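You operate a simulated robot arm through the tools that you are given. There is no shell and no other tool.

You run a simulated robot arm. Do the job below in one go: nothing can be reset, and whatever is moved stays where it is left.

TASK
Swap the bracket in the vise for the yellow one and loosen its nut.
Fine: the orange bracket stands on the vise table; the new one stays clamped, its nut turned back to the stop in the vise; leave the other brackets. Set down upright: orange bracket, what you pick out.

It is judged by the outcome, as a careful person would: the job done as asked, and still so three seconds after it is handed in. It fails if anything else is knocked over, pushed out of place, dropped, spilled or broken.

THE ROBOT
A 6-joint arm with a three-finger gripper, fixed in place. Base frame: the origin is at the foot of the arm, x ahead of it, y to its left, z up. Lengths are in cm, angles in rad, forces in N, time in s.
Its first joint turns from -2.897 to 2.897 rad. Payload 4.89 kg.
Tool frame: the origin (TCP) lies between the finger pads and is the grasp point; the fingertips stand 3 cm ahead of it; z points along the fingers, y is the line along which they close. The gripper opens to 16.4 cm. The gripper's body begins 12.5 cm behind the TCP.
Orientation is that of the tool frame in the base frame, as a unit quaternion [w, x, y, z]. With the fingers straight down and closing along the base's y, the tool's x points along the base's -x, its y along +y and its z along -z.

THE INTERFACE
- The arm moves only by the tool arm_command. Its argument "rows" is a list of rows, each a list of 7 numbers: the shift along the base's x, y, z in cm, then the turn, a rotation vector about the base's x, y, z in rad, then the opening, from 0 (shut) to 1 (fully open). In form: [[tx, ty, tz, ax, ay, az, grip], ...]. A call has 1 to 20 rows; each row shifts and turns the commanded pose from where the row before left it. Each row takes 0.2 s and may step no farther than 5 cm and 0.15 rad from the row before; otherwise, or with a gripper value out of range, the whole call is refused. A pose out of reach is approached as far as the arm can. The call stops where the force on the tool passes 60 N (or 10 N more than at its start, if that is more) or the arm is blocked; 0.2 s more then pass. The fingers move at their own pace (about 10.8 cm/s each) and stop on an object; they squeeze with about 37 N. The grip force told is the motor's: it shows also when the fingers shut on nothing. Time passes only in rows, and 0.2 s behind the last, so rows that do not move let the fingers close. The reply holds the time, the measured pose of the TCP, the force on the tool along the base axes, the opening and the grip force, in the units named above and with some noise, with the torque about the TCP (base axes, N m) and any sound that the robot's microphone picked up.
- Cameras (640 x 400 px; columns grow to the right, rows downward): "scene" is fixed at [21.79, -64.93, 138.42]; the picture's right is [0.04, -1.00, 0.00], its down [-0.62, -0.02, -0.78] and it looks along [0.78, 0.03, -0.62] (base axes); focal length 227 px, centre (320, 200). "wrist" rides on the gripper at [7.6, -0.2, -15.2] in the tool frame; the picture's right is [0.02, 1.00, 0.00], its down [-0.88, 0.02, -0.47] and it looks along [-0.47, 0.01, 0.88] (tool axes); focal length 247 px, centre (320, 200). There is no depth. A picture from a camera that has moved, and an enlarged one, comes with that camera's place and axes in the base frame and with its lens.
- grab_frame(camera): a new picture of that camera. It takes no simulated time.
- lift_body(by): slides the trunk up (or, below 0, down) by that many cm; the arm rides with it, the base frame stays. It gives what a move gives, with no picture.
- close_up(camera, box): a new picture of the part [left, top, right, bottom] of that camera's present view, enlarged. It takes no simulated time.
- close_job(): hands the job in; it is judged then, once.

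Places have to be worked out from the pictures, the camera data and where the tool is seen. Open the gripper and draw the arm clear of the work before you hand the job in, unless the task says otherwise.

The tools are called after ">>>" by a JSON object that holds its "method" and its "body". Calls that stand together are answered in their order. arm_command: Moves the arm, as the interface text tells. Its arguments: {"type":"object","properties":{"rows":{"type":"array","items":{"type":"array","items":{"type":"number"}}}},"required":["rows"]} The other tools are called the same way: lift_body (by) slides the trunk up or down; grab_frame (camera) takes a picture; close_up (camera, box) takes an enlarged picture of a part of a camera's view; close_job () hands the job in.

At the start:

```text
time_s: 0.0
eef_pos: [52.71, -39.53, 115.58]
tcp_rot: [0.0, 0.0, 1.0, 0.001]
force: [1.1, 0.6, -0.6]
ft_torque: [0.0, 0.0, 0.01]
gripper_width: 16.38
grasp_force: 0.0
trunk travel left (down, up): [-20.0, 19.0]
```

scene: 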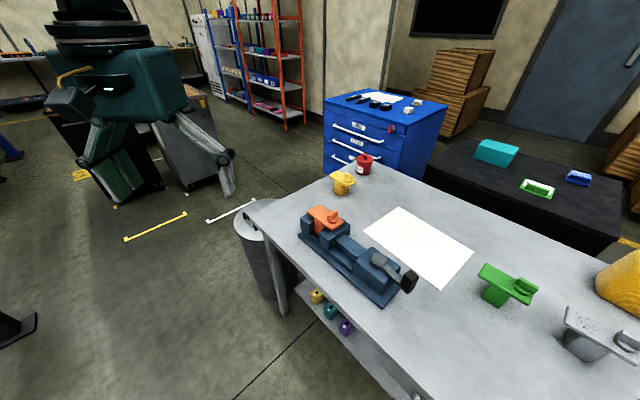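
wrist: 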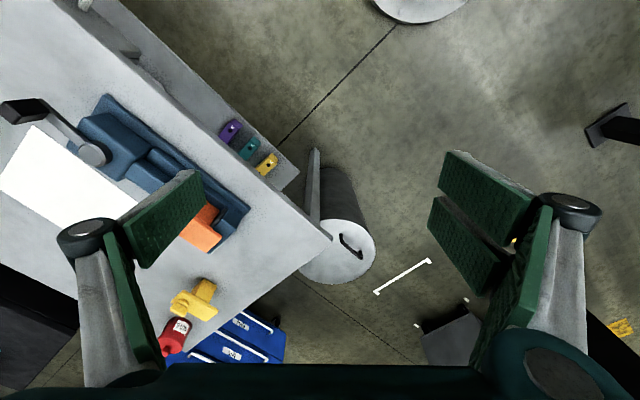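

I'll start by enlarging the vise and the brackets in the scene view to understand the geometry.

>>> {"method": "close_up", "body": {"camera": "scene", "box": [280, 190, 440, 310]}}

>>> {"method": "close_up", "body": {"camera": "scene", "box": [310, 140, 400, 210]}}

>>> {"method": "close_up", "body": {"camera": "scene", "box": [460, 230, 640, 370]}}

>>> {"method": "close_up", "body": {"camera": "wrist", "box": [0, 60, 300, 360]}}

```text
3.33 times, centred on (360, 250) of scene
camera zoom: at [21.79, -64.93, 138.42], right [0.04, -1.0, 0.0], down [-0.62, -0.02, -0.78], along [0.78, 0.03, -0.62], focal length 756 px, centre (187, 33)
```

zoom: 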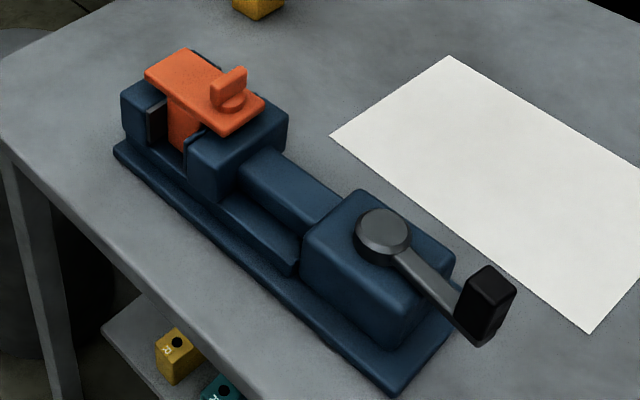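

```text
5.71 times, centred on (355, 175) of scene
camera zoom: at [21.79, -64.93, 138.42], right [0.04, -1.0, 0.0], down [-0.62, -0.02, -0.78], along [0.78, 0.03, -0.62], focal length 1295 px, centre (120, 343)
```

zoom: 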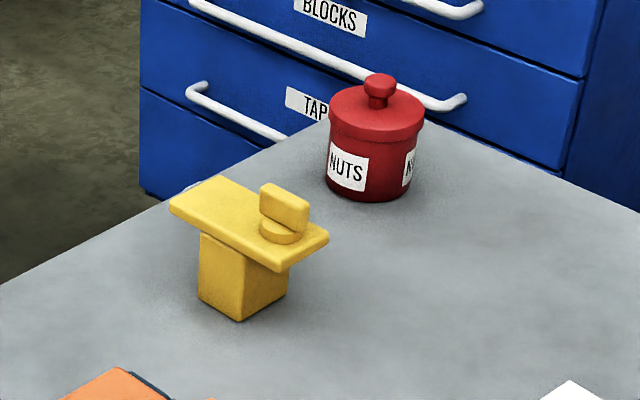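

```text
2.86 times, centred on (550, 300) of scene
camera zoom: at [21.79, -64.93, 138.42], right [0.04, -1.0, 0.0], down [-0.62, -0.02, -0.78], along [0.78, 0.03, -0.62], focal length 648 px, centre (-337, -86)
```

zoom: 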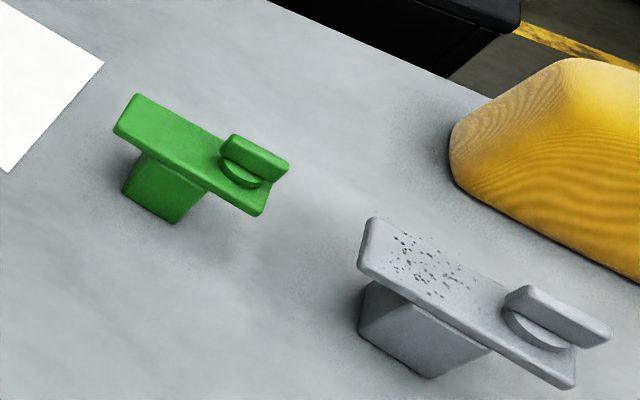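

```text
1.33 times, centred on (150, 210) of wrist
camera zoom: at [45.11, -39.83, 130.85], right [-0.02, 1.0, 0.0], down [0.88, 0.02, 0.47], along [0.47, 0.01, -0.88], focal length 329 px, centre (547, 187)
```

zoom: 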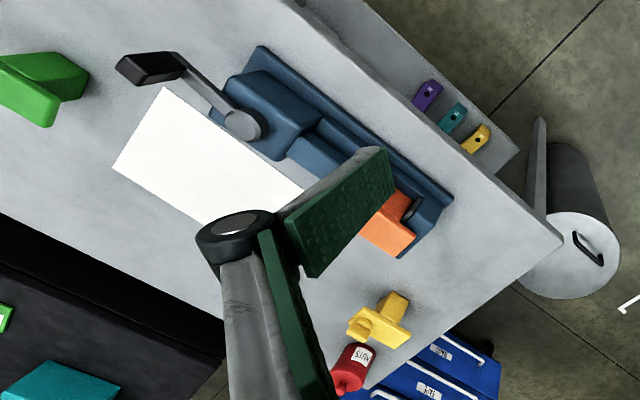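

The table top triangulates to about z≈80.5 (paper corner in both views). The orange bracket is near (71,-67) and the yellow one near (98,-70), which is far out, so I'll travel high towards the yellow one to learn the real reach and get nearer views.

>>> {"method": "arm_command", "body": {"rows": [[4, -2.5, 0, 0, 0, 0, 1], [4, -2.5, 0, 0, 0, 0, 1], [4, -2.5, 0, 0, 0, 0, 1], [4, -2.5, 0, 0, 0, 0, 1], [4, -2.5, 0, 0, 0, 0, 1], [4, -2.5, 0, 0, 0, 0, 1], [4, -2.5, 0, 0, 0, 0, 1], [4, -2.5, 0, 0, 0, 0, 1], [0, 0, 0, 0, 0, 0, 1]]}}

```text
time_s: 2.0
eef_pos: [84.89, -59.64, 115.46]
tcp_rot: [0.0, 0.001, 1.0, 0.0]
force: [1.2, -1.1, -0.8]
ft_torque: [0.06, 0.19, 0.02]
gripper_width: 16.4
grasp_force: 0.1
trunk travel left (down, up): [-20.0, 19.0]
```

The arm reached (84.9,-59.6,115.5), so about 104 cm radius works at this height. I'll look from both cameras.

>>> {"method": "grab_frame", "body": {"camera": "wrist"}}

>>> {"method": "grab_frame", "body": {"camera": "scene"}}

```text
taken
camera wrist: at [77.34, -59.92, 130.84], right [-0.02, 1.0, 0.0], down [0.88, 0.02, 0.47], along [0.47, 0.01, -0.88], focal length 247 px, centre (320, 200)
```

wrist: 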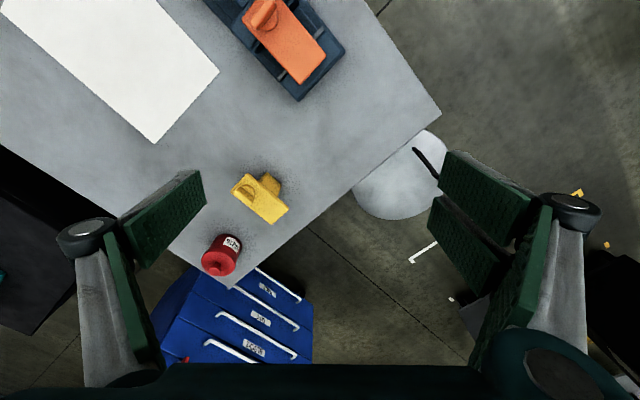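

```text
taken
```

scene: 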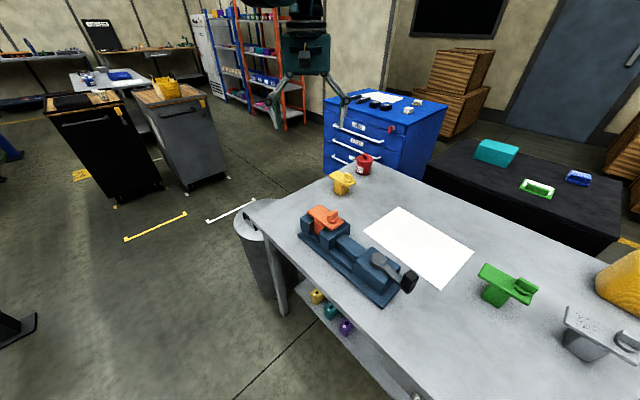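

The yellow bracket is in front of the gripper in the wrist view; I'll enlarge it and the orange bracket in the vise.

>>> {"method": "close_up", "body": {"camera": "wrist", "box": [190, 140, 330, 290]}}

>>> {"method": "close_up", "body": {"camera": "wrist", "box": [200, 0, 370, 120]}}

```text
2.67 times, centred on (260, 215) of wrist
camera zoom: at [77.34, -59.92, 130.84], right [-0.02, 1.0, 0.0], down [0.88, 0.02, 0.47], along [0.47, 0.01, -0.88], focal length 659 px, centre (480, 160)
```

zoom: 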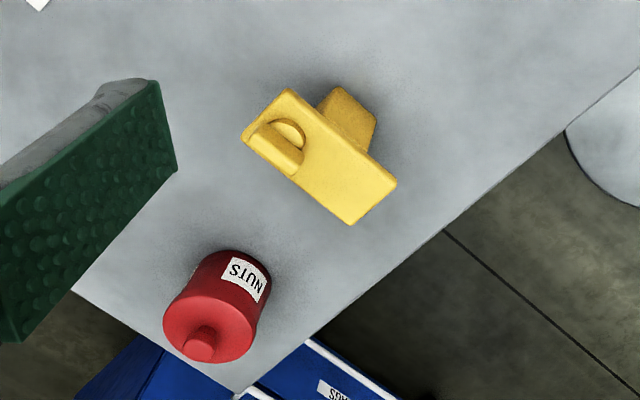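

```text
3.33 times, centred on (285, 60) of wrist
camera zoom: at [77.34, -59.92, 130.84], right [-0.02, 1.0, 0.0], down [0.88, 0.02, 0.47], along [0.47, 0.01, -0.88], focal length 823 px, centre (437, 667)
```

zoom: 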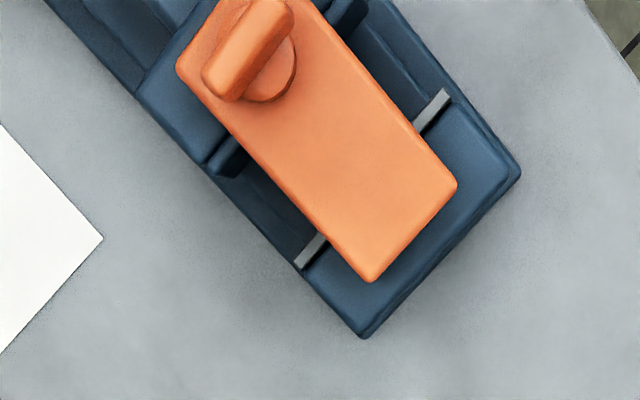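

Both brackets appear to have the same shape and yaw: the long axis lies along (0.707,0.707), with the nut at the -x-y end. The orange plate centre is ≈(73.9,-64.7), top z≈90.7, and the yellow plate centre is ≈(100.8,-71.4), top z≈87.4. I'll test whether the arm can get over the yellow one with the tool straight down.

>>> {"method": "arm_command", "body": {"rows": [[4, -3, 0, 0, 0, 0, 1], [4, -3, 0, 0, 0, 0, 1], [4, -3, 0, 0, 0, 0, 1], [3.5, -2.5, 0, 0, 0, 0, 1], [0, 0, 0, 0, 0, 0, 1]]}}

```text
time_s: 3.2
eef_pos: [99.38, -70.57, 116.07]
tcp_rot: [0.001, 0.0, 1.0, 0.0]
force: [-4.6, 4.4, 7.8]
ft_torque: [-0.54, -0.71, 0.01]
gripper_width: 16.39
grasp_force: 0.0
out of reach, approached as far as the arm can: row 4
trunk travel left (down, up): [-20.0, 19.0]
```

At r≈122 cm and z=116 the arm is at its limit with the tool straight down, so I'll lower the trunk later to extend the reach near the table. First I'll draw back high over the vise, turning the tool 45° so its view lines up with the vise axis.

>>> {"method": "arm_command", "body": {"rows": [[-4.5, 0.5, 1, 0, 0, 0.0785, 1], [-4.5, 0.5, 1, 0, 0, 0.0785, 1], [-4.5, 0.5, 1, 0, 0, 0.0785, 1], [-4.5, 0.5, 1, 0, 0, 0.0785, 1], [-4.5, 0.5, 1, 0, 0, 0.0785, 1], [-4.5, 0.5, 1, 0, 0, 0.0785, 1], [-4.5, -0.5, 1, 0, 0, 0.0785, 1], [-4.5, -0.5, 1, 0, 0, 0.0785, 1], [-4.5, -0.5, 1, 0, 0, 0.0785, 1], [-4.5, -0.5, 1, 0, 0, 0.0785, 1], [0, 0, 0, 0, 0, 0, 1]]}}

>>> {"method": "grab_frame", "body": {"camera": "wrist"}}

```text
time_s: 5.6
eef_pos: [54.69, -69.69, 125.41]
tcp_rot: [-0.001, -0.382, 0.924, 0.0]
force: [-1.5, 0.1, 1.0]
ft_torque: [-0.08, -0.18, -0.01]
gripper_width: 16.41
grasp_force: 0.0
trunk travel left (down, up): [-20.0, 19.0]
```

```text
taken
camera wrist: at [49.52, -75.28, 140.86], right [-0.72, 0.69, 0.0], down [0.61, 0.64, 0.47], along [0.33, 0.34, -0.88], focal length 247 px, centre (320, 200)
```

wrist: 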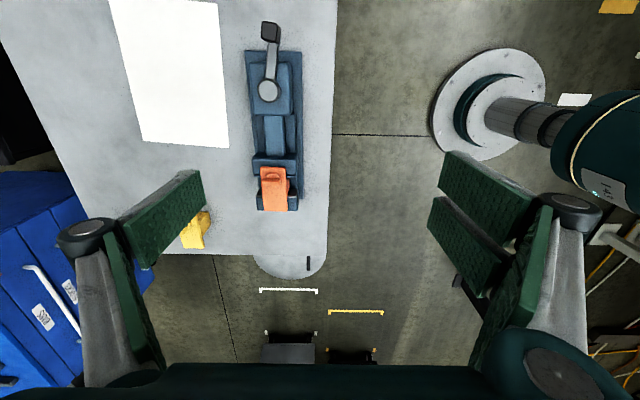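

Good aligned view along the vise. I'll enlarge the vise and crank.

>>> {"method": "close_up", "body": {"camera": "wrist", "box": [210, 10, 340, 120]}}

>>> {"method": "close_up", "body": {"camera": "wrist", "box": [210, 110, 340, 220]}}

>>> {"method": "close_up", "body": {"camera": "scene", "box": [340, 220, 430, 310]}}

>>> {"method": "close_up", "body": {"camera": "scene", "box": [290, 195, 360, 250]}}

```text
3.64 times, centred on (275, 65) of wrist
camera zoom: at [49.52, -75.28, 140.86], right [-0.72, 0.69, 0.0], down [0.61, 0.64, 0.47], along [0.33, 0.34, -0.88], focal length 898 px, centre (484, 691)
```

zoom: 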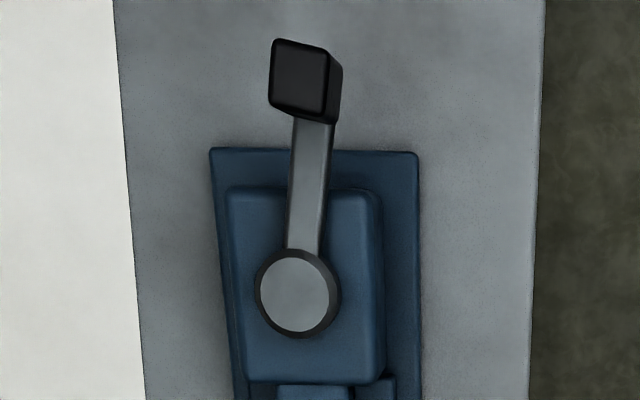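

```text
3.64 times, centred on (275, 165) of wrist
camera zoom: at [49.52, -75.28, 140.86], right [-0.72, 0.69, 0.0], down [0.61, 0.64, 0.47], along [0.33, 0.34, -0.88], focal length 898 px, centre (484, 327)
```

zoom: 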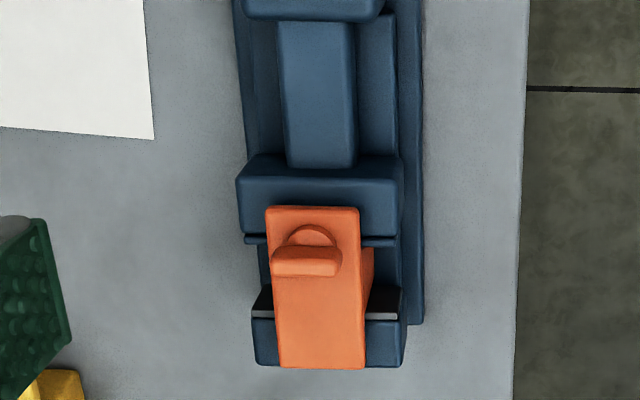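

```text
4.44 times, centred on (385, 265) of scene
camera zoom: at [21.79, -64.93, 138.42], right [0.04, -1.0, 0.0], down [-0.62, -0.02, -0.78], along [0.78, 0.03, -0.62], focal length 1007 px, centre (31, -89)
```

zoom: 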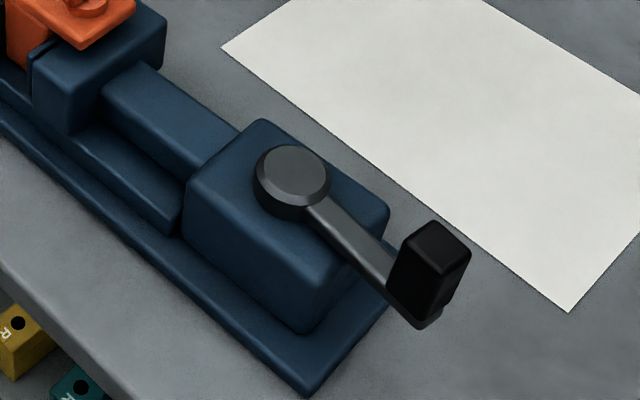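

```text
7.27 times, centred on (325, 222) of scene
camera zoom: at [21.79, -64.93, 138.42], right [0.04, -1.0, 0.0], down [-0.62, -0.02, -0.78], along [0.78, 0.03, -0.62], focal length 1648 px, centre (284, 36)
```

zoom: 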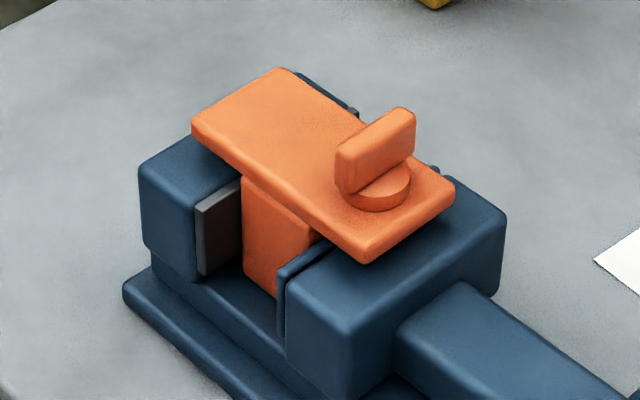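

The vise has a vertical-axis crank: pivot ≈(59,-79), top z≈90, with the black grip block ≈(51.8,-84.7), top z≈93.5. The jaw gap along the axis is ≈5.2 cm around the stem. I'll lower the trunk fully so the arm reaches farther near table height; the fingertips stay well above everything here.

>>> {"method": "lift_body", "body": {"by": -20}}

```text
time_s: 7.8
eef_pos: [54.94, -69.85, 105.44]
tcp_rot: [0.0, -0.383, 0.924, 0.001]
force: [0.2, -0.6, -0.2]
ft_torque: [0.02, 0.03, 0.04]
gripper_width: 16.43
grasp_force: 0.1
trunk travel left (down, up): [0.0, 39.0]
```

The trunk is fully down with the TCP at z=105.4. I'll take a closer view of the crank and vise from here.

>>> {"method": "grab_frame", "body": {"camera": "wrist"}}

>>> {"method": "grab_frame", "body": {"camera": "scene"}}

```text
taken
camera wrist: at [49.66, -75.31, 120.81], right [-0.72, 0.69, 0.0], down [0.61, 0.64, 0.47], along [0.33, 0.34, -0.88], focal length 247 px, centre (320, 200)
```

wrist: 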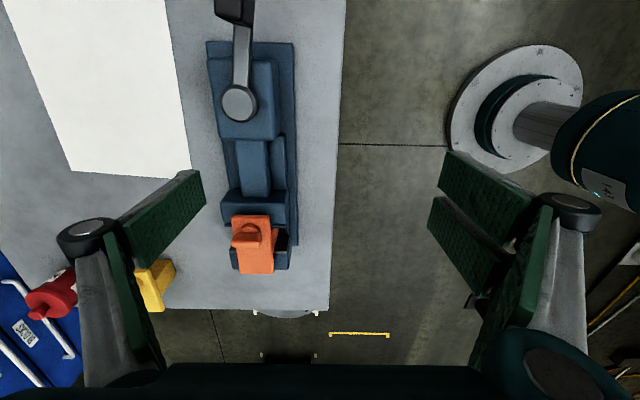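

```text
taken
```

scene: 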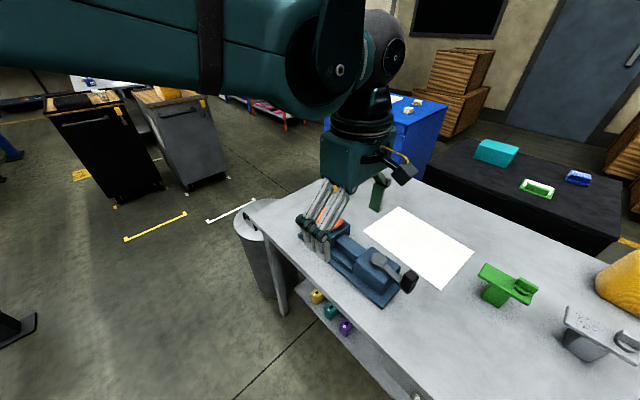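

Now enlarging the orange bracket, the jaws and the crank from this nearer view to refine the positions.

>>> {"method": "close_up", "body": {"camera": "wrist", "box": [200, 170, 310, 280]}}

>>> {"method": "close_up", "body": {"camera": "wrist", "box": [190, 0, 310, 130]}}

```text
3.64 times, centred on (255, 225) of wrist
camera zoom: at [49.66, -75.31, 120.81], right [-0.72, 0.69, 0.0], down [0.61, 0.64, 0.47], along [0.33, 0.34, -0.88], focal length 898 px, centre (556, 109)
```

zoom: 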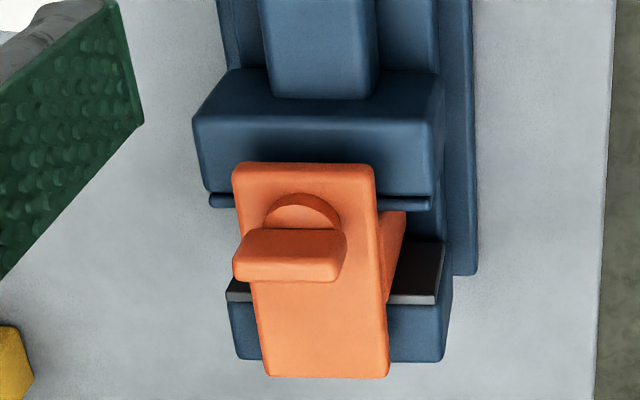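

```text
3.08 times, centred on (250, 65) of wrist
camera zoom: at [49.66, -75.31, 120.81], right [-0.72, 0.69, 0.0], down [0.61, 0.64, 0.47], along [0.33, 0.34, -0.88], focal length 760 px, centre (535, 615)
```

zoom: 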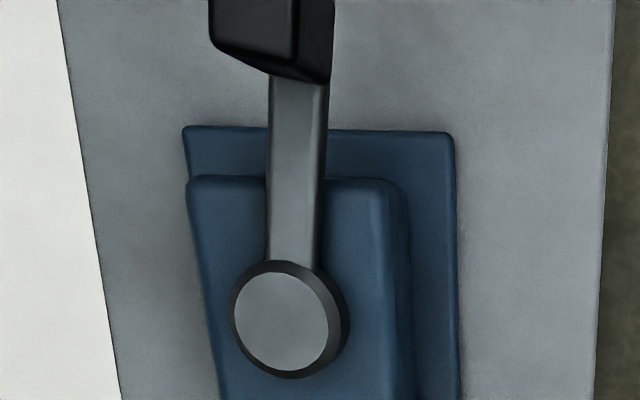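

Refined (u along the vise axis, v across it): moving pad u≈3.7, fixed pad u≈8.35, orange plate centre u≈6.35, v≈98.0, nut axis u≈2.65. The yellow bracket is 123.5 cm out, so before touching anything I'll test the reach over it with the trunk down.

>>> {"method": "arm_command", "body": {"rows": [[4.6, -0.15, 0, 0, 0, 0, 1], [4.6, -0.15, 0, 0, 0, 0, 1], [4.6, -0.15, 0, 0, 0, 0, 1], [4.6, -0.15, 0, 0, 0, 0, 1], [4.6, -0.15, 0, 0, 0, 0, 1], [4.6, -0.15, 0, 0, 0, 0, 1], [4.6, -0.15, 0, 0, 0, 0, 1], [4.6, -0.15, 0, 0, 0, 0, 1], [4.6, -0.15, -1, 0, 0, 0, 1], [4.4, -0.15, -2, 0, 0, 0, 1], [0, 0, -2, 0, 0, 0, 1], [0, 0, -2, 0, 0, 0, 1], [0, 0, 0, 0, 0, 0, 1]]}}

>>> {"method": "grab_frame", "body": {"camera": "wrist"}}

>>> {"method": "grab_frame", "body": {"camera": "scene"}}

```text
time_s: 10.6
eef_pos: [98.61, -69.5, 97.67]
tcp_rot: [0.0, -0.383, 0.924, -0.001]
force: [-0.9, 0.0, -0.7]
ft_torque: [-0.01, -0.01, -0.01]
gripper_width: 16.38
grasp_force: 0.1
out of reach, approached as far as the arm can: row 9, 10
trunk travel left (down, up): [0.0, 39.0]
```

```text
taken
camera wrist: at [93.36, -75.11, 112.92], right [-0.72, 0.69, 0.0], down [0.61, 0.64, 0.47], along [0.33, 0.34, -0.88], focal length 247 px, centre (320, 200)
```

wrist: 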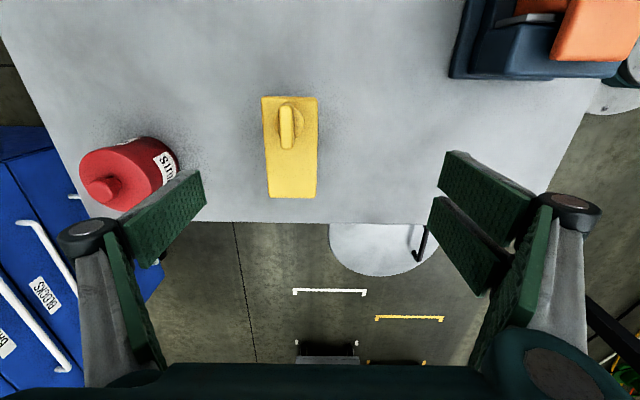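

```text
taken
```

scene: 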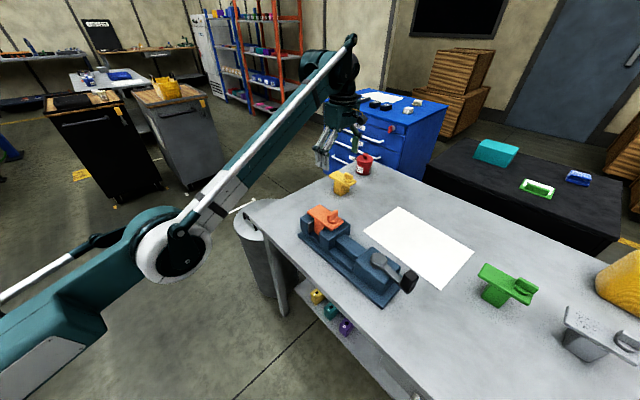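

The arm's shoulder sits lower than the wrist, so reach should grow as the tool goes down. The yellow bracket is in clear view, so I'll enlarge it and pin it down.

>>> {"method": "close_up", "body": {"camera": "wrist", "box": [230, 80, 350, 210]}}

```text
3.08 times, centred on (290, 145) of wrist
camera zoom: at [93.36, -75.11, 112.92], right [-0.72, 0.69, 0.0], down [0.61, 0.64, 0.47], along [0.33, 0.34, -0.88], focal length 760 px, centre (412, 369)
```

zoom: 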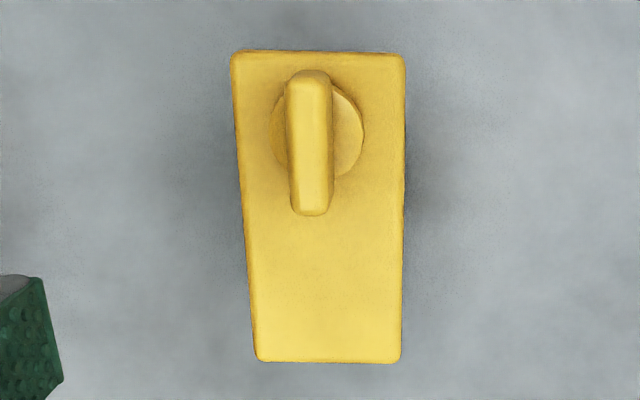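

Yellow plate centre is u≈20.8, v≈122.0, i.e. (101.0,-71.6), and it lies exactly in line with the vise axis. I'll nudge outward to be directly above it, still above the nut top.

>>> {"method": "arm_command", "body": {"rows": [[1.2, -1.0, 0, 0, 0, 0, 1], [1.16, -1.06, -1, 0, 0, 0, 1], [0, 0, -1, 0, 0, 0, 1], [0, 0, 0, 0, 0, 0, 1]]}}

```text
time_s: 11.6
eef_pos: [99.65, -70.78, 95.33]
tcp_rot: [-0.001, -0.383, 0.924, 0.001]
force: [-0.1, -0.3, -0.8]
ft_torque: [-0.01, 0.0, 0.03]
gripper_width: 16.39
grasp_force: 0.0
out of reach, approached as far as the arm can: row 1, 2
trunk travel left (down, up): [0.0, 39.0]
```

At z=95 the reach is already 122.2 cm and it grows as the tool descends, so the yellow bracket will be reachable straight down at grasp height. Now I'll go up and over to look at the crank closely.

>>> {"method": "arm_command", "body": {"rows": [[0, 0, 4, 0, 0, 0, 1], [-2, 0, 4, 0, 0, 0, 1], [-4.4, -1.7, 2, 0, 0, 0, 1], [-4.4, -1.7, 0, 0, 0, 0, 1], [-4.4, -1.7, 0, 0, 0, 0, 1], [-4.4, -1.7, 0, 0, 0, 0, 1], [-4.4, -1.7, 0, 0, 0, 0, 1], [-4.4, -1.7, 0, 0, 0, 0, 1], [-4.4, -1.7, 0, 0, 0, 0, 1], [-4.4, -1.7, 0, 0, 0, 0, 1], [-4.4, -1.7, 0, 0, 0, 0, 1], [-4.4, -1.7, 0, 0, 0, 0, 1], [-4.4, -1.7, 0, 0, 0, 0, 1], [-4.4, -1.7, 0, 0, 0, 0, 1], [0, 0, 0, 0, 0, 0, 1]]}}

>>> {"method": "grab_frame", "body": {"camera": "wrist"}}

```text
refused: row 3 steps farther than a row can; nothing moved
```

```text
taken
camera wrist: at [94.46, -76.31, 110.53], right [-0.72, 0.69, 0.0], down [0.61, 0.64, 0.47], along [0.33, 0.34, -0.88], focal length 247 px, centre (320, 200)
```

wrist: 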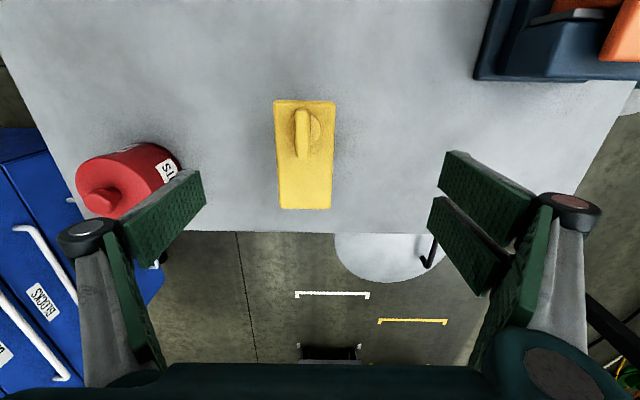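

The call was refused because one row stepped slightly over 5 cm; I'll resend it with smaller steps.

>>> {"method": "arm_command", "body": {"rows": [[0, 0, 4, 0, 0, 0, 1], [-2, 0, 4, 0, 0, 0, 1], [-3, -1, 3, 0, 0, 0, 1], [-4.4, -1.7, 0, 0, 0, 0, 1], [-4.4, -1.7, 0, 0, 0, 0, 1], [-4.4, -1.7, 0, 0, 0, 0, 1], [-4.4, -1.7, 0, 0, 0, 0, 1], [-4.4, -1.7, 0, 0, 0, 0, 1], [-4.4, -1.7, 0, 0, 0, 0, 1], [-4.4, -1.7, 0, 0, 0, 0, 1], [-4.4, -1.7, 0, 0, 0, 0, 1], [-4.4, -1.7, 0, 0, 0, 0, 1], [-4.4, -1.7, 0, 0, 0, 0, 1], [-4.4, -1.7, 0, 0, 0, 0, 1], [0, 0, 0, 0, 0, 0, 1]]}}

>>> {"method": "grab_frame", "body": {"camera": "wrist"}}

```text
time_s: 14.8
eef_pos: [51.08, -96.29, 110.77]
tcp_rot: [0.0, -0.383, 0.924, 0.001]
force: [1.3, 0.6, -0.1]
ft_torque: [-0.05, 0.01, 0.01]
gripper_width: 16.4
grasp_force: 0.1
out of reach, approached as far as the arm can: row 1, 5, 6, 7, 8, 9, 10, 11, 12, 13, 14
trunk travel left (down, up): [0.0, 39.0]
```

```text
taken
camera wrist: at [45.89, -101.96, 126.01], right [-0.72, 0.69, 0.0], down [0.61, 0.64, 0.47], along [0.33, 0.34, -0.88], focal length 247 px, centre (320, 200)
```

wrist: 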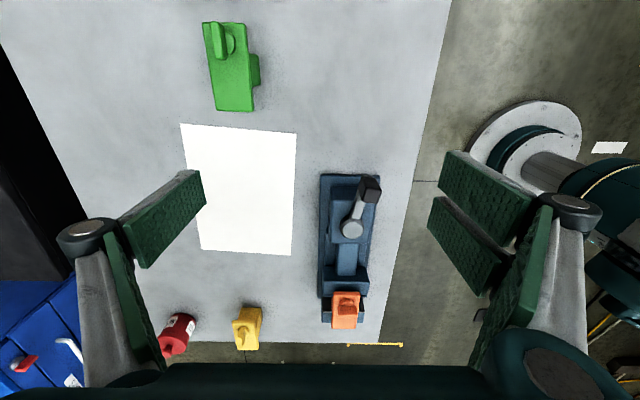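

The arm ended at (51.1,-96.3,110.8), clear of everything. I'll enlarge the crank from here.

>>> {"method": "close_up", "body": {"camera": "wrist", "box": [300, 160, 400, 250]}}

```text
4.44 times, centred on (350, 205) of wrist
camera zoom: at [45.89, -101.96, 126.01], right [-0.72, 0.69, 0.0], down [0.61, 0.64, 0.47], along [0.33, 0.34, -0.88], focal length 1098 px, centre (187, 178)
```

zoom: 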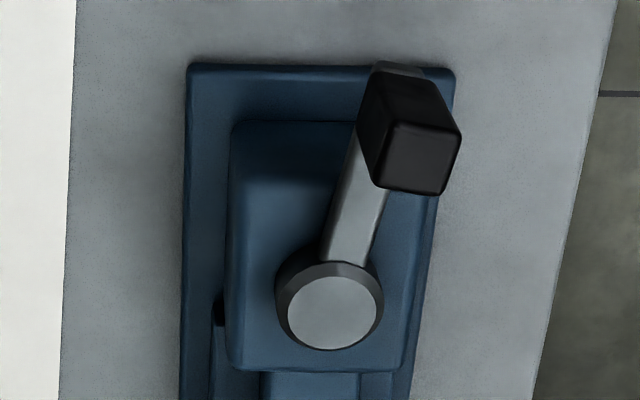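

Handle block: u≈-23.3, v≈96.6 (x≈51.8, y≈-84.8), 2.3 cm square, z 89–93.6, turned about 10° clockwise from -u, with the pivot at u≈-14.3, v≈98. I'll hover above it with the fingers partly open and check the alignment.

>>> {"method": "arm_command", "body": {"rows": [[0.19, 2.88, -2, 0, 0, -0.045, 0.45], [0.19, 2.88, -2, 0, 0, -0.045, 0.45], [0.19, 2.88, -2, 0, 0, -0.045, 0.45], [0.18, 2.87, -2, 0, 0, -0.045, 0.45], [0, 0, -2, 0, 0, 0, 0.45], [0, 0, -2, 0, 0, 0, 0.45], [0, 0, 0, 0, 0, 0, 0.45]]}}

>>> {"method": "grab_frame", "body": {"camera": "wrist"}}

>>> {"method": "close_up", "body": {"camera": "scene", "box": [340, 190, 460, 320]}}

```text
time_s: 16.4
eef_pos: [57.11, -94.29, 109.63]
tcp_rot: [-0.001, -0.298, 0.955, 0.001]
force: [-0.3, 0.4, -0.4]
ft_torque: [-0.04, -0.03, -0.04]
gripper_width: 7.41
grasp_force: 0.1
out of reach, approached as far as the arm can: row 1, 2, 3, 4, 5, 6
trunk travel left (down, up): [0.0, 39.0]
```

```text
taken
camera wrist: at [50.99, -98.93, 124.88], right [-0.59, 0.81, 0.0], down [0.71, 0.52, 0.47], along [0.38, 0.28, -0.88], focal length 247 px, centre (320, 200)
```

wrist: 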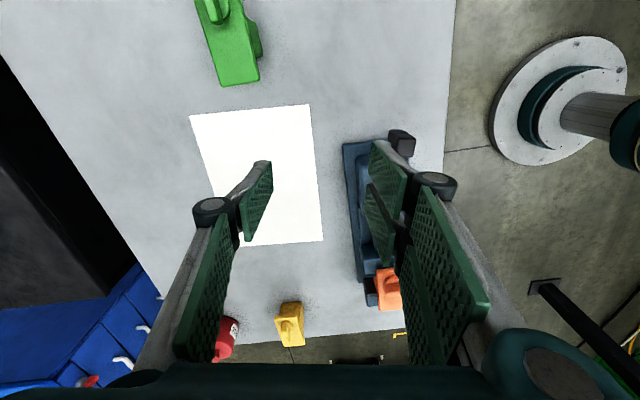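

```text
3.08 times, centred on (400, 255) of scene
camera zoom: at [21.79, -64.93, 138.42], right [0.04, -1.0, 0.0], down [-0.62, -0.02, -0.78], along [0.78, 0.03, -0.62], focal length 697 px, centre (74, 31)
```

zoom: 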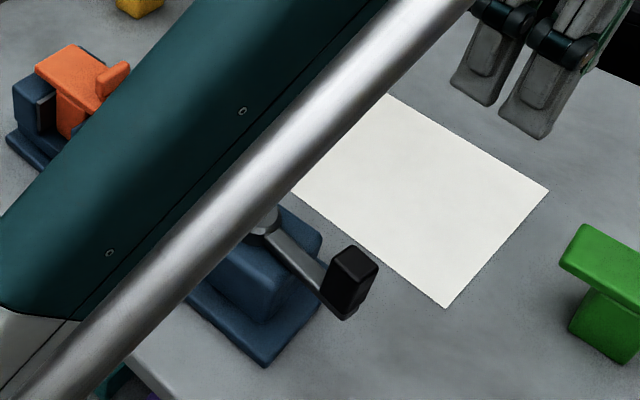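

The arm reports "out of reach" although the target is closer in, and its forearm now hangs over the vise, so I suspect it went straight at the elbow. I'll look at the whole scene before moving.

>>> {"method": "grab_frame", "body": {"camera": "scene"}}

```text
taken
```

scene: 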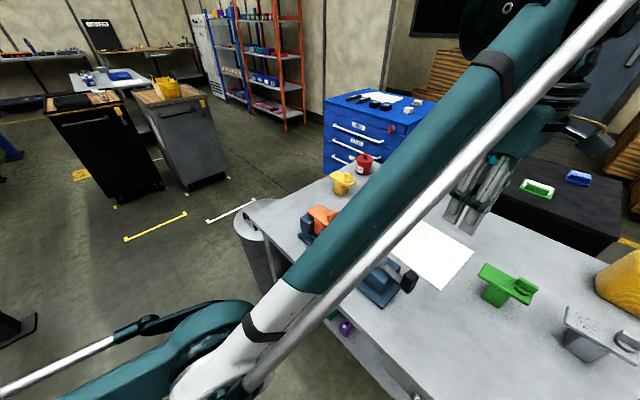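

The arm is now in an elbow-down posture, having flipped when I raised it from full stretch, and that posture is what limits it. I'll recover by swinging to free airspace between the vise and the yellow bracket, stretching out straight there, then descending so the elbow comes back up.

>>> {"method": "arm_command", "body": {"rows": [[3.5, 2.0, 0, 0, 0, 0, 0.45], [3.5, 2.0, 0, 0, 0, 0, 0.45], [3.5, 2.0, 0, 0, 0, 0, 0.45], [3.5, 2.0, 0, 0, 0, 0, 0.45], [3.5, 2.0, 0, 0, 0, 0, 0.45], [3.5, 2.0, 0, 0, 0, 0, 0.45], [3.5, 2.0, 0, 0, 0, 0, 0.45]]}}

>>> {"method": "grab_frame", "body": {"camera": "scene"}}

```text
time_s: 18.0
eef_pos: [81.35, -80.43, 109.64]
tcp_rot: [0.0, -0.297, 0.955, 0.0]
force: [-2.4, -2.2, 0.4]
ft_torque: [0.29, -0.36, -0.02]
gripper_width: 7.39
grasp_force: 0.1
trunk travel left (down, up): [0.0, 39.0]
```

```text
taken
```

scene: 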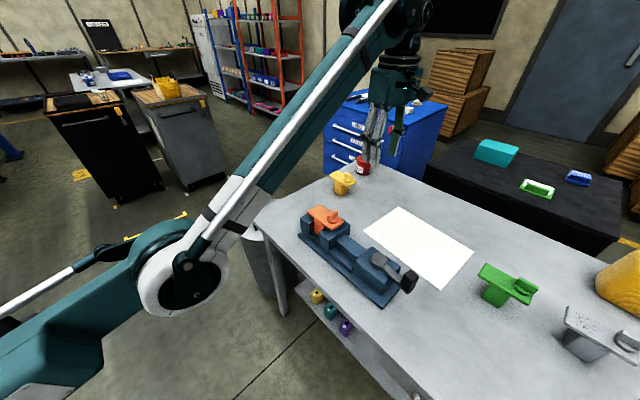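

No limits were hit on that path and the arm is nearly straight, slightly elbow-down. I'll descend over the empty table area, stretch outward past straight, then come back in while lowering, and check which way the elbow bends.

>>> {"method": "arm_command", "body": {"rows": [[0, 0, -3, 0, 0, 0.03, 0.45], [0, 0, -3, 0, 0, 0.03, 0.45], [0, 0, -3, 0, 0, 0.03, 0.45], [0, 0, -3, 0, 0, 0.03, 0.45], [1.8, -1.8, 0, 0, 0, 0.03, 0.45], [1.8, -1.8, 0, 0, 0, 0.03, 0.45], [1.8, -1.8, 0, 0, 0, 0, 0.45], [1.8, -1.8, 0, 0, 0, 0, 0.45], [0, 0, -2, 0, 0, 0, 0.45], [0, 0, 0, 0, 0, 0, 0.45]]}}

>>> {"method": "grab_frame", "body": {"camera": "scene"}}

```text
time_s: 20.2
eef_pos: [86.51, -85.26, 95.68]
tcp_rot: [0.0, -0.383, 0.924, 0.0]
force: [0.7, -0.8, 0.7]
ft_torque: [-0.05, -0.01, -0.01]
gripper_width: 7.41
grasp_force: 0.0
out of reach, approached as far as the arm can: row 2, 3, 4, 6, 7, 8
trunk travel left (down, up): [0.0, 39.0]
```

```text
taken
```

scene: 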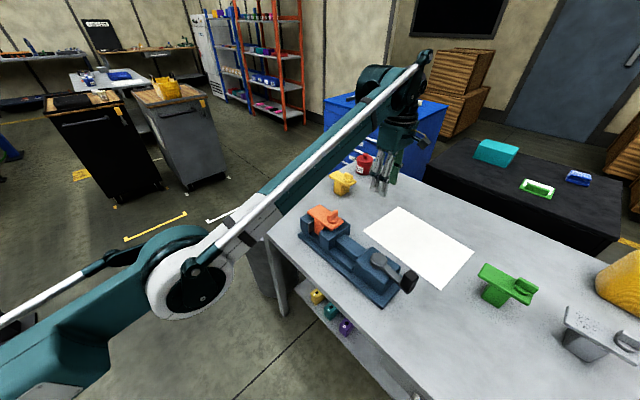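

The arm is now straight at r≈121.5 cm. I'll come back inward in small steps while descending slightly, watching whether it follows.

>>> {"method": "arm_command", "body": {"rows": [[0, 0, -1.5, 0, 0, 0, 0.45], [-0.7, 0.7, -1, 0, 0, 0, 0.45], [-1, 1, -0.5, 0, 0, 0, 0.45], [-1.5, 1.5, 0, 0, 0, 0, 0.45], [-2, 2, 0, 0, 0, 0, 0.45], [-2, 2, 0, 0, 0, 0, 0.45], [0, 0, 0, 0, 0, 0, 0.45]]}}

>>> {"method": "grab_frame", "body": {"camera": "scene"}}

```text
time_s: 21.8
eef_pos: [85.48, -84.41, 96.08]
tcp_rot: [0.001, -0.383, 0.924, 0.001]
force: [0.6, 0.1, -0.9]
ft_torque: [0.06, 0.04, -0.01]
gripper_width: 7.36
grasp_force: 0.2
out of reach, approached as far as the arm can: row 2, 3, 4, 5, 6
trunk travel left (down, up): [0.0, 39.0]
```

```text
taken
```

scene: 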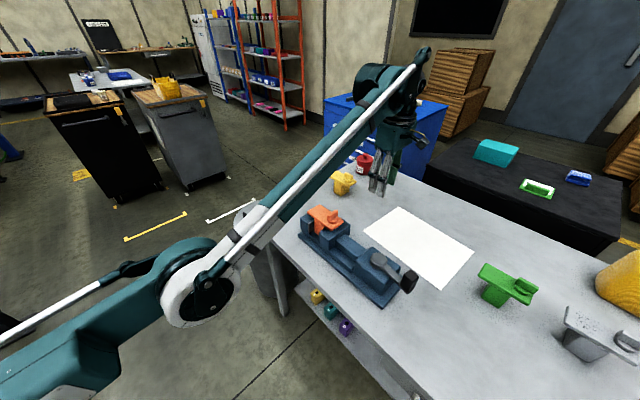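

The arm would not come inward, so it is still in the limited elbow-down branch. I'll push outward and downward past straight over the bare table, since downward motion favours elbow-up, then retreat inward again.

>>> {"method": "arm_command", "body": {"rows": [[1.5, -1.5, -1.0, 0, 0, 0, 0.45], [2, -2, -1.0, 0, 0, 0, 0.45], [2.5, -2.5, -1.5, 0, 0, 0, 0.45], [0, 0, -2, 0, 0, 0, 0.45], [-0.5, 0.5, -1, 0, 0, 0, 0.45], [-1, 1, 0, 0, 0, 0, 0.45], [-1.5, 1.5, 0, 0, 0, 0, 0.45], [-2, 2, 0, 0, 0, 0, 0.45]]}}

>>> {"method": "grab_frame", "body": {"camera": "scene"}}

```text
time_s: 23.6
eef_pos: [86.28, -85.05, 94.01]
tcp_rot: [0.0, -0.383, 0.924, 0.001]
force: [0.6, 0.9, 0.3]
ft_torque: [-0.03, -0.02, 0.0]
gripper_width: 7.4
grasp_force: 0.1
out of reach, approached as far as the arm can: row 2, 3, 5, 6, 7, 8
trunk travel left (down, up): [0.0, 39.0]
```

```text
taken
```

scene: 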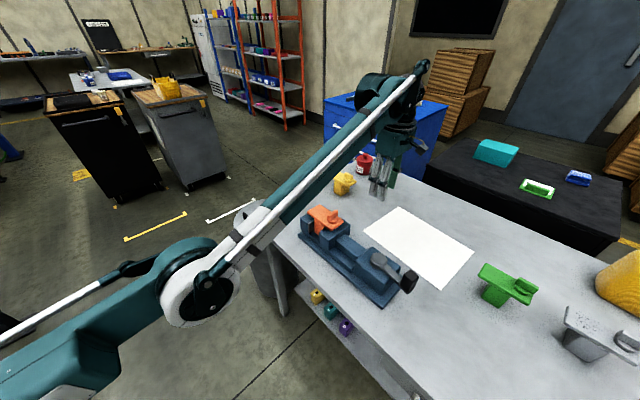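

It's still elbow-down at the shell limit. I'll try larger outward pushes, each followed by a small retreat, over the same bare spot to get the elbow across its straight position.

>>> {"method": "arm_command", "body": {"rows": [[3.5, -3.5, 0, 0, 0, 0, 0.45], [-1, 1, -0.5, 0, 0, 0, 0.45], [-1.5, 1.5, -0.5, 0, 0, 0, 0.45], [-1.5, 1.5, 0, 0, 0, 0, 0.45]]}}

```text
time_s: 24.6
eef_pos: [86.33, -85.24, 93.8]
tcp_rot: [0.0, -0.383, 0.924, 0.001]
force: [0.8, -0.8, -0.3]
ft_torque: [0.03, 0.03, -0.01]
gripper_width: 7.38
grasp_force: 0.0
out of reach, approached as far as the arm can: row 1, 2, 3, 4
trunk travel left (down, up): [0.0, 39.0]
```

Still on the wrong side. The active limit may be the wrist, so I'll tilt the fingertips inward about the u axis while moving the TCP inward. That should force the forearm to pitch down, i.e. raise the elbow.

>>> {"method": "arm_command", "body": {"rows": [[-2.0, 2.0, 1, 0.07, 0.07, 0, 0.45], [-2.0, 2.0, 1, 0.07, 0.07, 0, 0.45], [-2.0, 2.0, 1, 0.07, 0.07, 0, 0.45], [-2.0, 2.0, 0.5, 0.07, 0.07, 0, 0.45]]}}

>>> {"method": "grab_frame", "body": {"camera": "scene"}}

```text
time_s: 25.6
eef_pos: [78.08, -77.08, 97.21]
tcp_rot: [-0.076, -0.375, 0.906, 0.182]
force: [-0.5, 0.7, -0.6]
ft_torque: [0.01, -0.01, 0.02]
gripper_width: 7.39
grasp_force: 0.1
trunk travel left (down, up): [0.0, 39.0]
```

```text
taken
```

scene: 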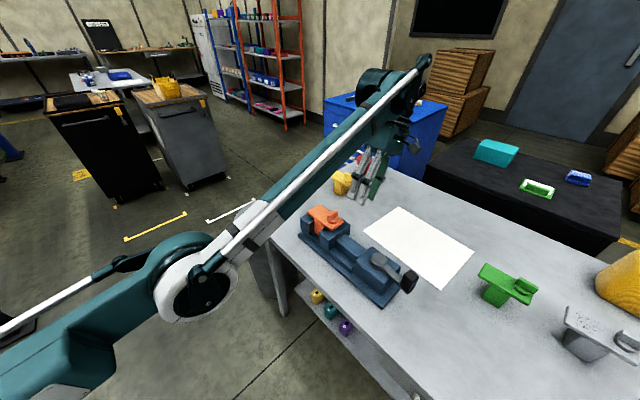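

The tilt was followed freely, so the elbow limit is the blocker. I'll stretch straight up high, then sweep down along the reach boundary so the elbow drifts to the up side, then come in.

>>> {"method": "arm_command", "body": {"rows": [[1.8, -1.8, 3, -0.07, -0.07, 0, 0.45], [1.8, -1.8, 3, -0.07, -0.07, 0, 0.45], [1.8, -1.8, 3, -0.07, -0.07, 0, 0.45], [1.8, -1.8, 2, -0.07, -0.07, 0, 0.45], [1.5, -1.5, 0, 0, 0, 0, 0.45], [1, -1, 0, 0, 0, 0, 0.45], [1, -1, -3, 0, 0, 0, 0.45], [1, -1, -3, 0, 0, 0, 0.45], [1, -1, -3, 0, 0, 0, 0.45], [1, -1, -3, 0, 0, 0, 0.45], [1, -1, -3, 0, 0, 0, 0.45], [0, 0, -2.5, 0, 0, 0, 0.45], [-0.7, 0.7, -0.5, 0, 0, 0, 0.45], [-1.2, 1.2, 0, 0, 0, 0, 0.45], [-1.5, 1.5, 0, 0, 0, 0, 0.45]]}}

>>> {"method": "grab_frame", "body": {"camera": "scene"}}

```text
time_s: 28.8
eef_pos: [86.87, -86.09, 90.79]
tcp_rot: [-0.001, -0.383, 0.924, 0.001]
force: [1.1, 0.3, -0.6]
ft_torque: [0.04, 0.05, -0.03]
gripper_width: 7.37
grasp_force: 0.0
out of reach, approached as far as the arm can: row 2, 3, 5, 6, 8, 9, 10, 11, 13, 14, 15
trunk travel left (down, up): [0.0, 39.0]
```

```text
taken
```

scene: 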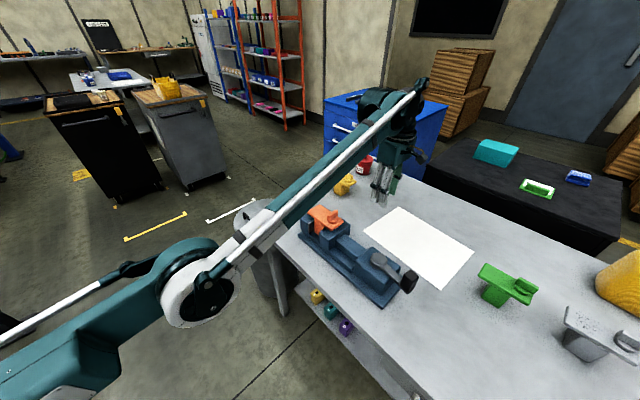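

It's still not across. I'll run several stretch/retreat patterns with different step sizes in this clear area and read from the "out of reach" flags which retreat succeeds.

>>> {"method": "arm_command", "body": {"rows": [[0.7, -0.7, 0.5, 0, 0, 0, 0.45], [3.5, -3.5, 0.5, 0, 0, 0, 0.45], [-3, 3, 0, 0, 0, 0, 0.45], [-3, 3, 0, 0, 0, 0, 0.45], [1.2, -1.2, 0, 0, 0, 0, 0.45], [3.5, -3.5, 0, 0, 0, 0, 0.45], [3.5, -3.5, 0, 0, 0, 0, 0.45], [-3, 3, 0, 0, 0, 0, 0.45], [-3, 3, 0, 0, 0, 0, 0.45]]}}

```text
time_s: 30.8
eef_pos: [85.41, -84.92, 95.67]
tcp_rot: [0.0, -0.382, 0.924, 0.0]
force: [0.4, -1.2, -0.3]
ft_torque: [0.03, 0.04, -0.02]
gripper_width: 7.37
grasp_force: 0.1
out of reach, approached as far as the arm can: row 1, 2, 3, 4, 5, 6, 7, 8, 9
trunk travel left (down, up): [0.0, 39.0]
```

All retreats are still blocked. The coupling may act the other way (upward rather than downward), so I'll sweep upward along the boundary from straight and then retreat.

>>> {"method": "arm_command", "body": {"rows": [[1.5, -1.5, 0, 0, 0, 0, 0.45], [1.5, -1.5, 0, 0, 0, 0, 0.45], [1.5, -1.5, 0, 0, 0, 0, 0.45], [0, 0, 4, 0, 0, 0, 0.45], [0, 0, 4, 0, 0, 0, 0.45], [0, 0, 4, 0, 0, 0, 0.45], [-0.5, 0.5, 2, 0, 0, 0, 0.45], [-1.5, 1.5, 1, 0, 0, 0, 0.45], [-2, 2, 0, 0, 0, 0, 0.45], [-2, 2, 0, 0, 0, 0, 0.45], [-2, 2, 0, 0, 0, 0, 0.45]]}}

>>> {"method": "grab_frame", "body": {"camera": "scene"}}

```text
time_s: 33.2
eef_pos: [77.57, -77.14, 110.99]
tcp_rot: [-0.001, -0.382, 0.924, 0.002]
force: [0.7, -0.2, 0.2]
ft_torque: [0.11, 0.06, 0.01]
gripper_width: 7.37
grasp_force: 0.1
out of reach, approached as far as the arm can: row 1, 2, 3, 4, 5, 6, 10, 11
trunk travel left (down, up): [0.0, 39.0]
```

```text
taken
```

scene: 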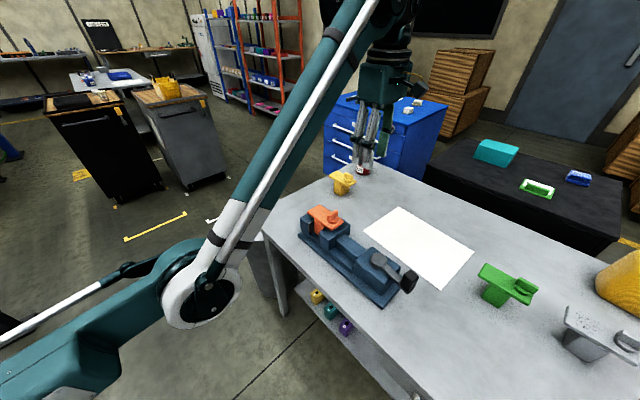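

Useful: the elbow point hasn't moved between pictures, so the shoulder sits at its limit in this branch. At full stretch, rotating the tool inward about the wrist centre should bend the elbow upward, so I'll stretch straight and then tilt the fingers inward with the TCP following.

>>> {"method": "arm_command", "body": {"rows": [[1.8, -1.8, -2, 0, 0, 0, 0.45], [1.8, -1.8, -2, 0, 0, 0, 0.45], [1.8, -1.8, -2, 0, 0, 0, 0.45], [1.8, -1.8, -1, 0, 0, 0, 0.45], [1.5, -1.5, 0, 0, 0, 0, 0.45], [1.5, -1.5, 0, 0, 0, 0, 0.45], [1.5, -1.5, 0, 0, 0, 0, 0.45], [-3.1, 3.1, 0.3, 0.105, 0.105, 0, 0.45], [-3.2, 3.2, 1.0, 0.105, 0.105, 0, 0.45], [-3.15, 3.15, 1.5, 0.105, 0.105, 0, 0.45], [-1.2, 1.2, 0, 0, 0, 0, 0.45], [-1.5, 1.5, 0, 0, 0, 0, 0.45], [-1.5, 1.5, 0, 0, 0, 0, 0.45]]}}

>>> {"method": "grab_frame", "body": {"camera": "scene"}}

```text
time_s: 36.0
eef_pos: [71.31, -70.45, 106.22]
tcp_rot: [-0.084, -0.373, 0.902, 0.202]
force: [1.7, -1.3, -0.6]
ft_torque: [0.21, 0.2, -0.03]
gripper_width: 7.36
grasp_force: 0.1
out of reach, approached as far as the arm can: row 5, 6, 7
trunk travel left (down, up): [0.0, 39.0]
```

```text
taken
```

scene: 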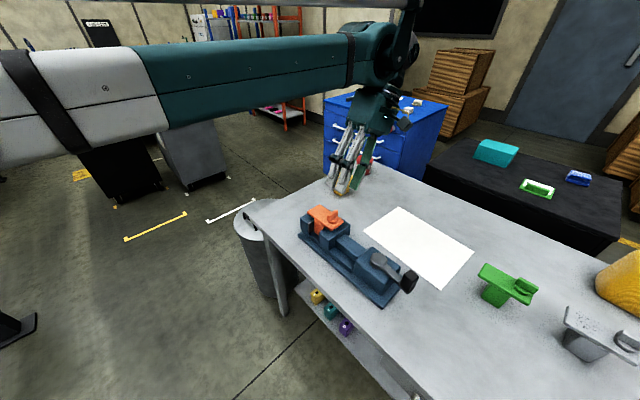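

That worked: the elbow is up again, and I'll keep away from full stretch from here on. Now I'll untilt the tool and move over the crank's grip block.

>>> {"method": "arm_command", "body": {"rows": [[-2, -1.5, 0, -0.105, -0.105, 0, 0.45], [-2, -1.5, 0, -0.105, -0.105, 0, 0.45], [-2, -1.5, 0, -0.105, -0.105, 0, 0.45], [-3.3, -2.4, -1.5, 0, 0, -0.045, 0.45], [-3.3, -2.4, -1.5, 0, 0, -0.045, 0.45], [-3.3, -2.4, -1.5, 0, 0, -0.045, 0.45], [-3.3, -2.4, -1.5, 0, 0, -0.045, 0.45], [0, 0, 0, 0, 0, 0, 0.45]]}}

>>> {"method": "grab_frame", "body": {"camera": "wrist"}}

>>> {"method": "grab_frame", "body": {"camera": "scene"}}

```text
time_s: 37.8
eef_pos: [51.73, -84.97, 100.52]
tcp_rot: [0.0, -0.298, 0.955, 0.0]
force: [1.5, 0.9, 0.6]
ft_torque: [-0.07, 0.09, 0.02]
gripper_width: 7.37
grasp_force: 0.2
trunk travel left (down, up): [0.0, 39.0]
```

```text
taken
camera wrist: at [45.64, -89.49, 115.8], right [-0.59, 0.81, 0.0], down [0.71, 0.52, 0.47], along [0.38, 0.28, -0.88], focal length 247 px, centre (320, 200)
```

wrist: 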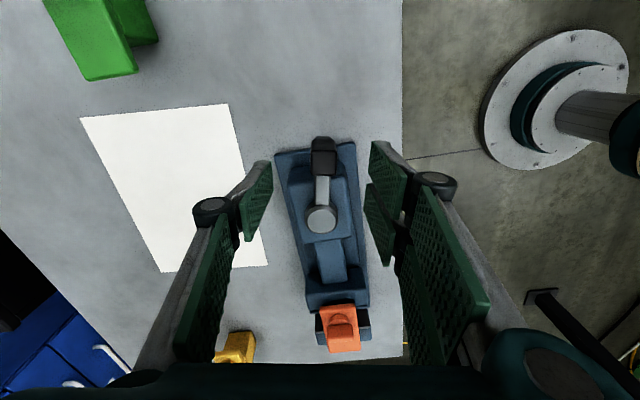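

```text
taken
```

scene: 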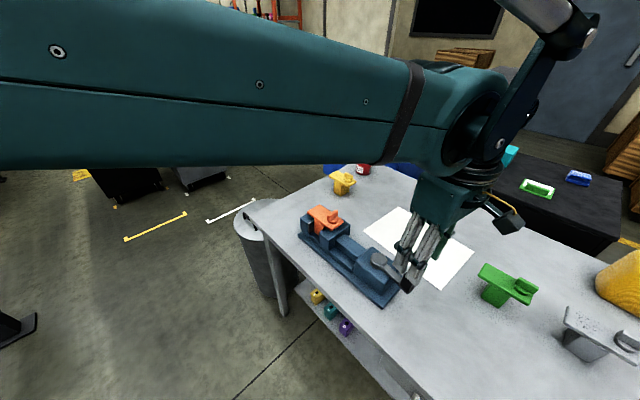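

The gripper is lined up with the lever. I'll enlarge to verify the centring on the block before descending.

>>> {"method": "close_up", "body": {"camera": "wrist", "box": [270, 120, 380, 240]}}

```text
3.33 times, centred on (325, 180) of wrist
camera zoom: at [45.64, -89.49, 115.8], right [-0.59, 0.81, 0.0], down [0.71, 0.52, 0.47], along [0.38, 0.28, -0.88], focal length 823 px, centre (303, 267)
```

zoom: 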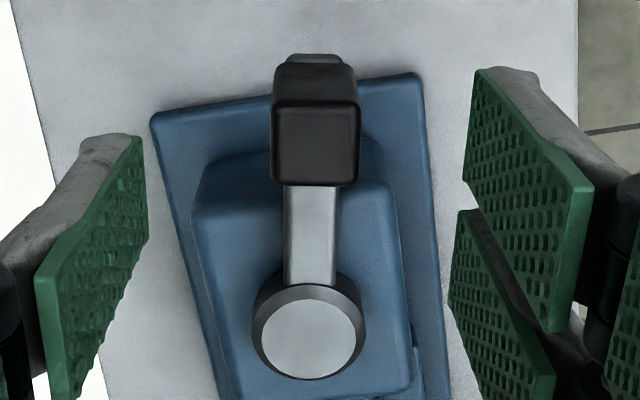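

The block centre is 0.4 cm off the TCP and the pivot is 9.2 cm along the tool's x, at ≈(59.4,-79.2). I'll correct, descend to z≈92.2 and close on the block.

>>> {"method": "arm_command", "body": {"rows": [[0.11, 0.48, -2, 0, 0, 0, 0.45], [0, 0, -3, 0, 0, 0, 0.45], [0, 0, -3.3, 0, 0, 0, 0.45], [0, 0, 0, 0, 0, 0, 0.45], [0, 0, 0, 0, 0, 0, 0], [0, 0, 0, 0, 0, 0, 0], [0, 0, 0, 0, 0, 0, 0]]}}

>>> {"method": "grab_frame", "body": {"camera": "wrist"}}

```text
time_s: 39.4
eef_pos: [52.07, -84.28, 91.94]
tcp_rot: [0.0, -0.298, 0.955, 0.0]
force: [-2.1, 2.6, -1.0]
ft_torque: [0.06, 0.13, 0.32]
gripper_width: 2.57
grasp_force: 45.8
trunk travel left (down, up): [0.0, 39.0]
```

```text
taken
camera wrist: at [45.89, -88.87, 107.34], right [-0.59, 0.81, 0.0], down [0.71, 0.52, 0.47], along [0.38, 0.28, -0.88], focal length 247 px, centre (320, 200)
```

wrist: 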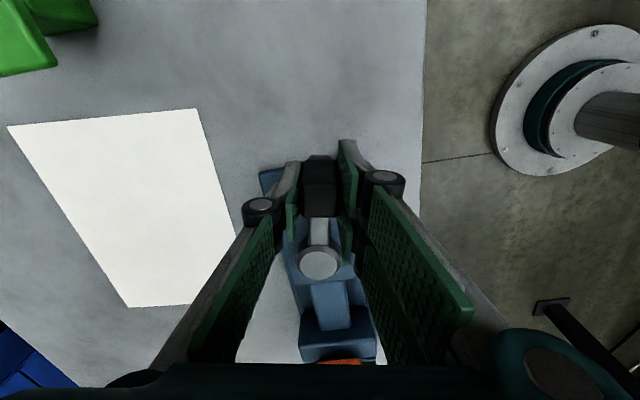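

Gripped firmly (2.57 cm wide, 46 N). I'll test a small counter-clockwise turn about the pivot (0.12 rad) and read the force.

>>> {"method": "arm_command", "body": {"rows": [[0.314, -0.429, 0, 0, 0, 0.06, 0], [0.344, -0.411, 0, 0, 0, 0.06, 0], [0, 0, 0, 0, 0, 0, 0]]}}

```text
time_s: 39.9
eef_pos: [52.2, -84.31, 92.07]
tcp_rot: [-0.001, -0.33, 0.944, 0.005]
force: [-7.8, 16.3, 0.2]
ft_torque: [0.53, 0.28, -1.13]
gripper_width: 2.7
grasp_force: 44.9
trunk travel left (down, up): [0.0, 39.0]
stopped in row 2: the force on the tool passed its limit at 71 N (the readings are from after the stop); the commanded pose is now the measured one
```

Counter-clockwise is blocked solidly (71 N, no motion), so that's the tight side. I'll unwind and test clockwise.

>>> {"method": "arm_command", "body": {"rows": [[-0.13, 0.03, -0.1, 0, 0, -0.067, 0], [-0.294, 0.449, 0, 0, 0, -0.06, 0], [-0.266, 0.471, 0, 0, 0, -0.06, 0], [0, 0, 0, 0, 0, 0, 0]]}}

```text
time_s: 40.9
eef_pos: [51.45, -83.46, 91.94]
tcp_rot: [-0.001, -0.24, 0.971, 0.003]
force: [-5.4, 0.3, 31.1]
ft_torque: [-0.01, 0.12, 0.47]
gripper_width: 2.59
grasp_force: 44.9
trunk travel left (down, up): [0.0, 39.0]
```

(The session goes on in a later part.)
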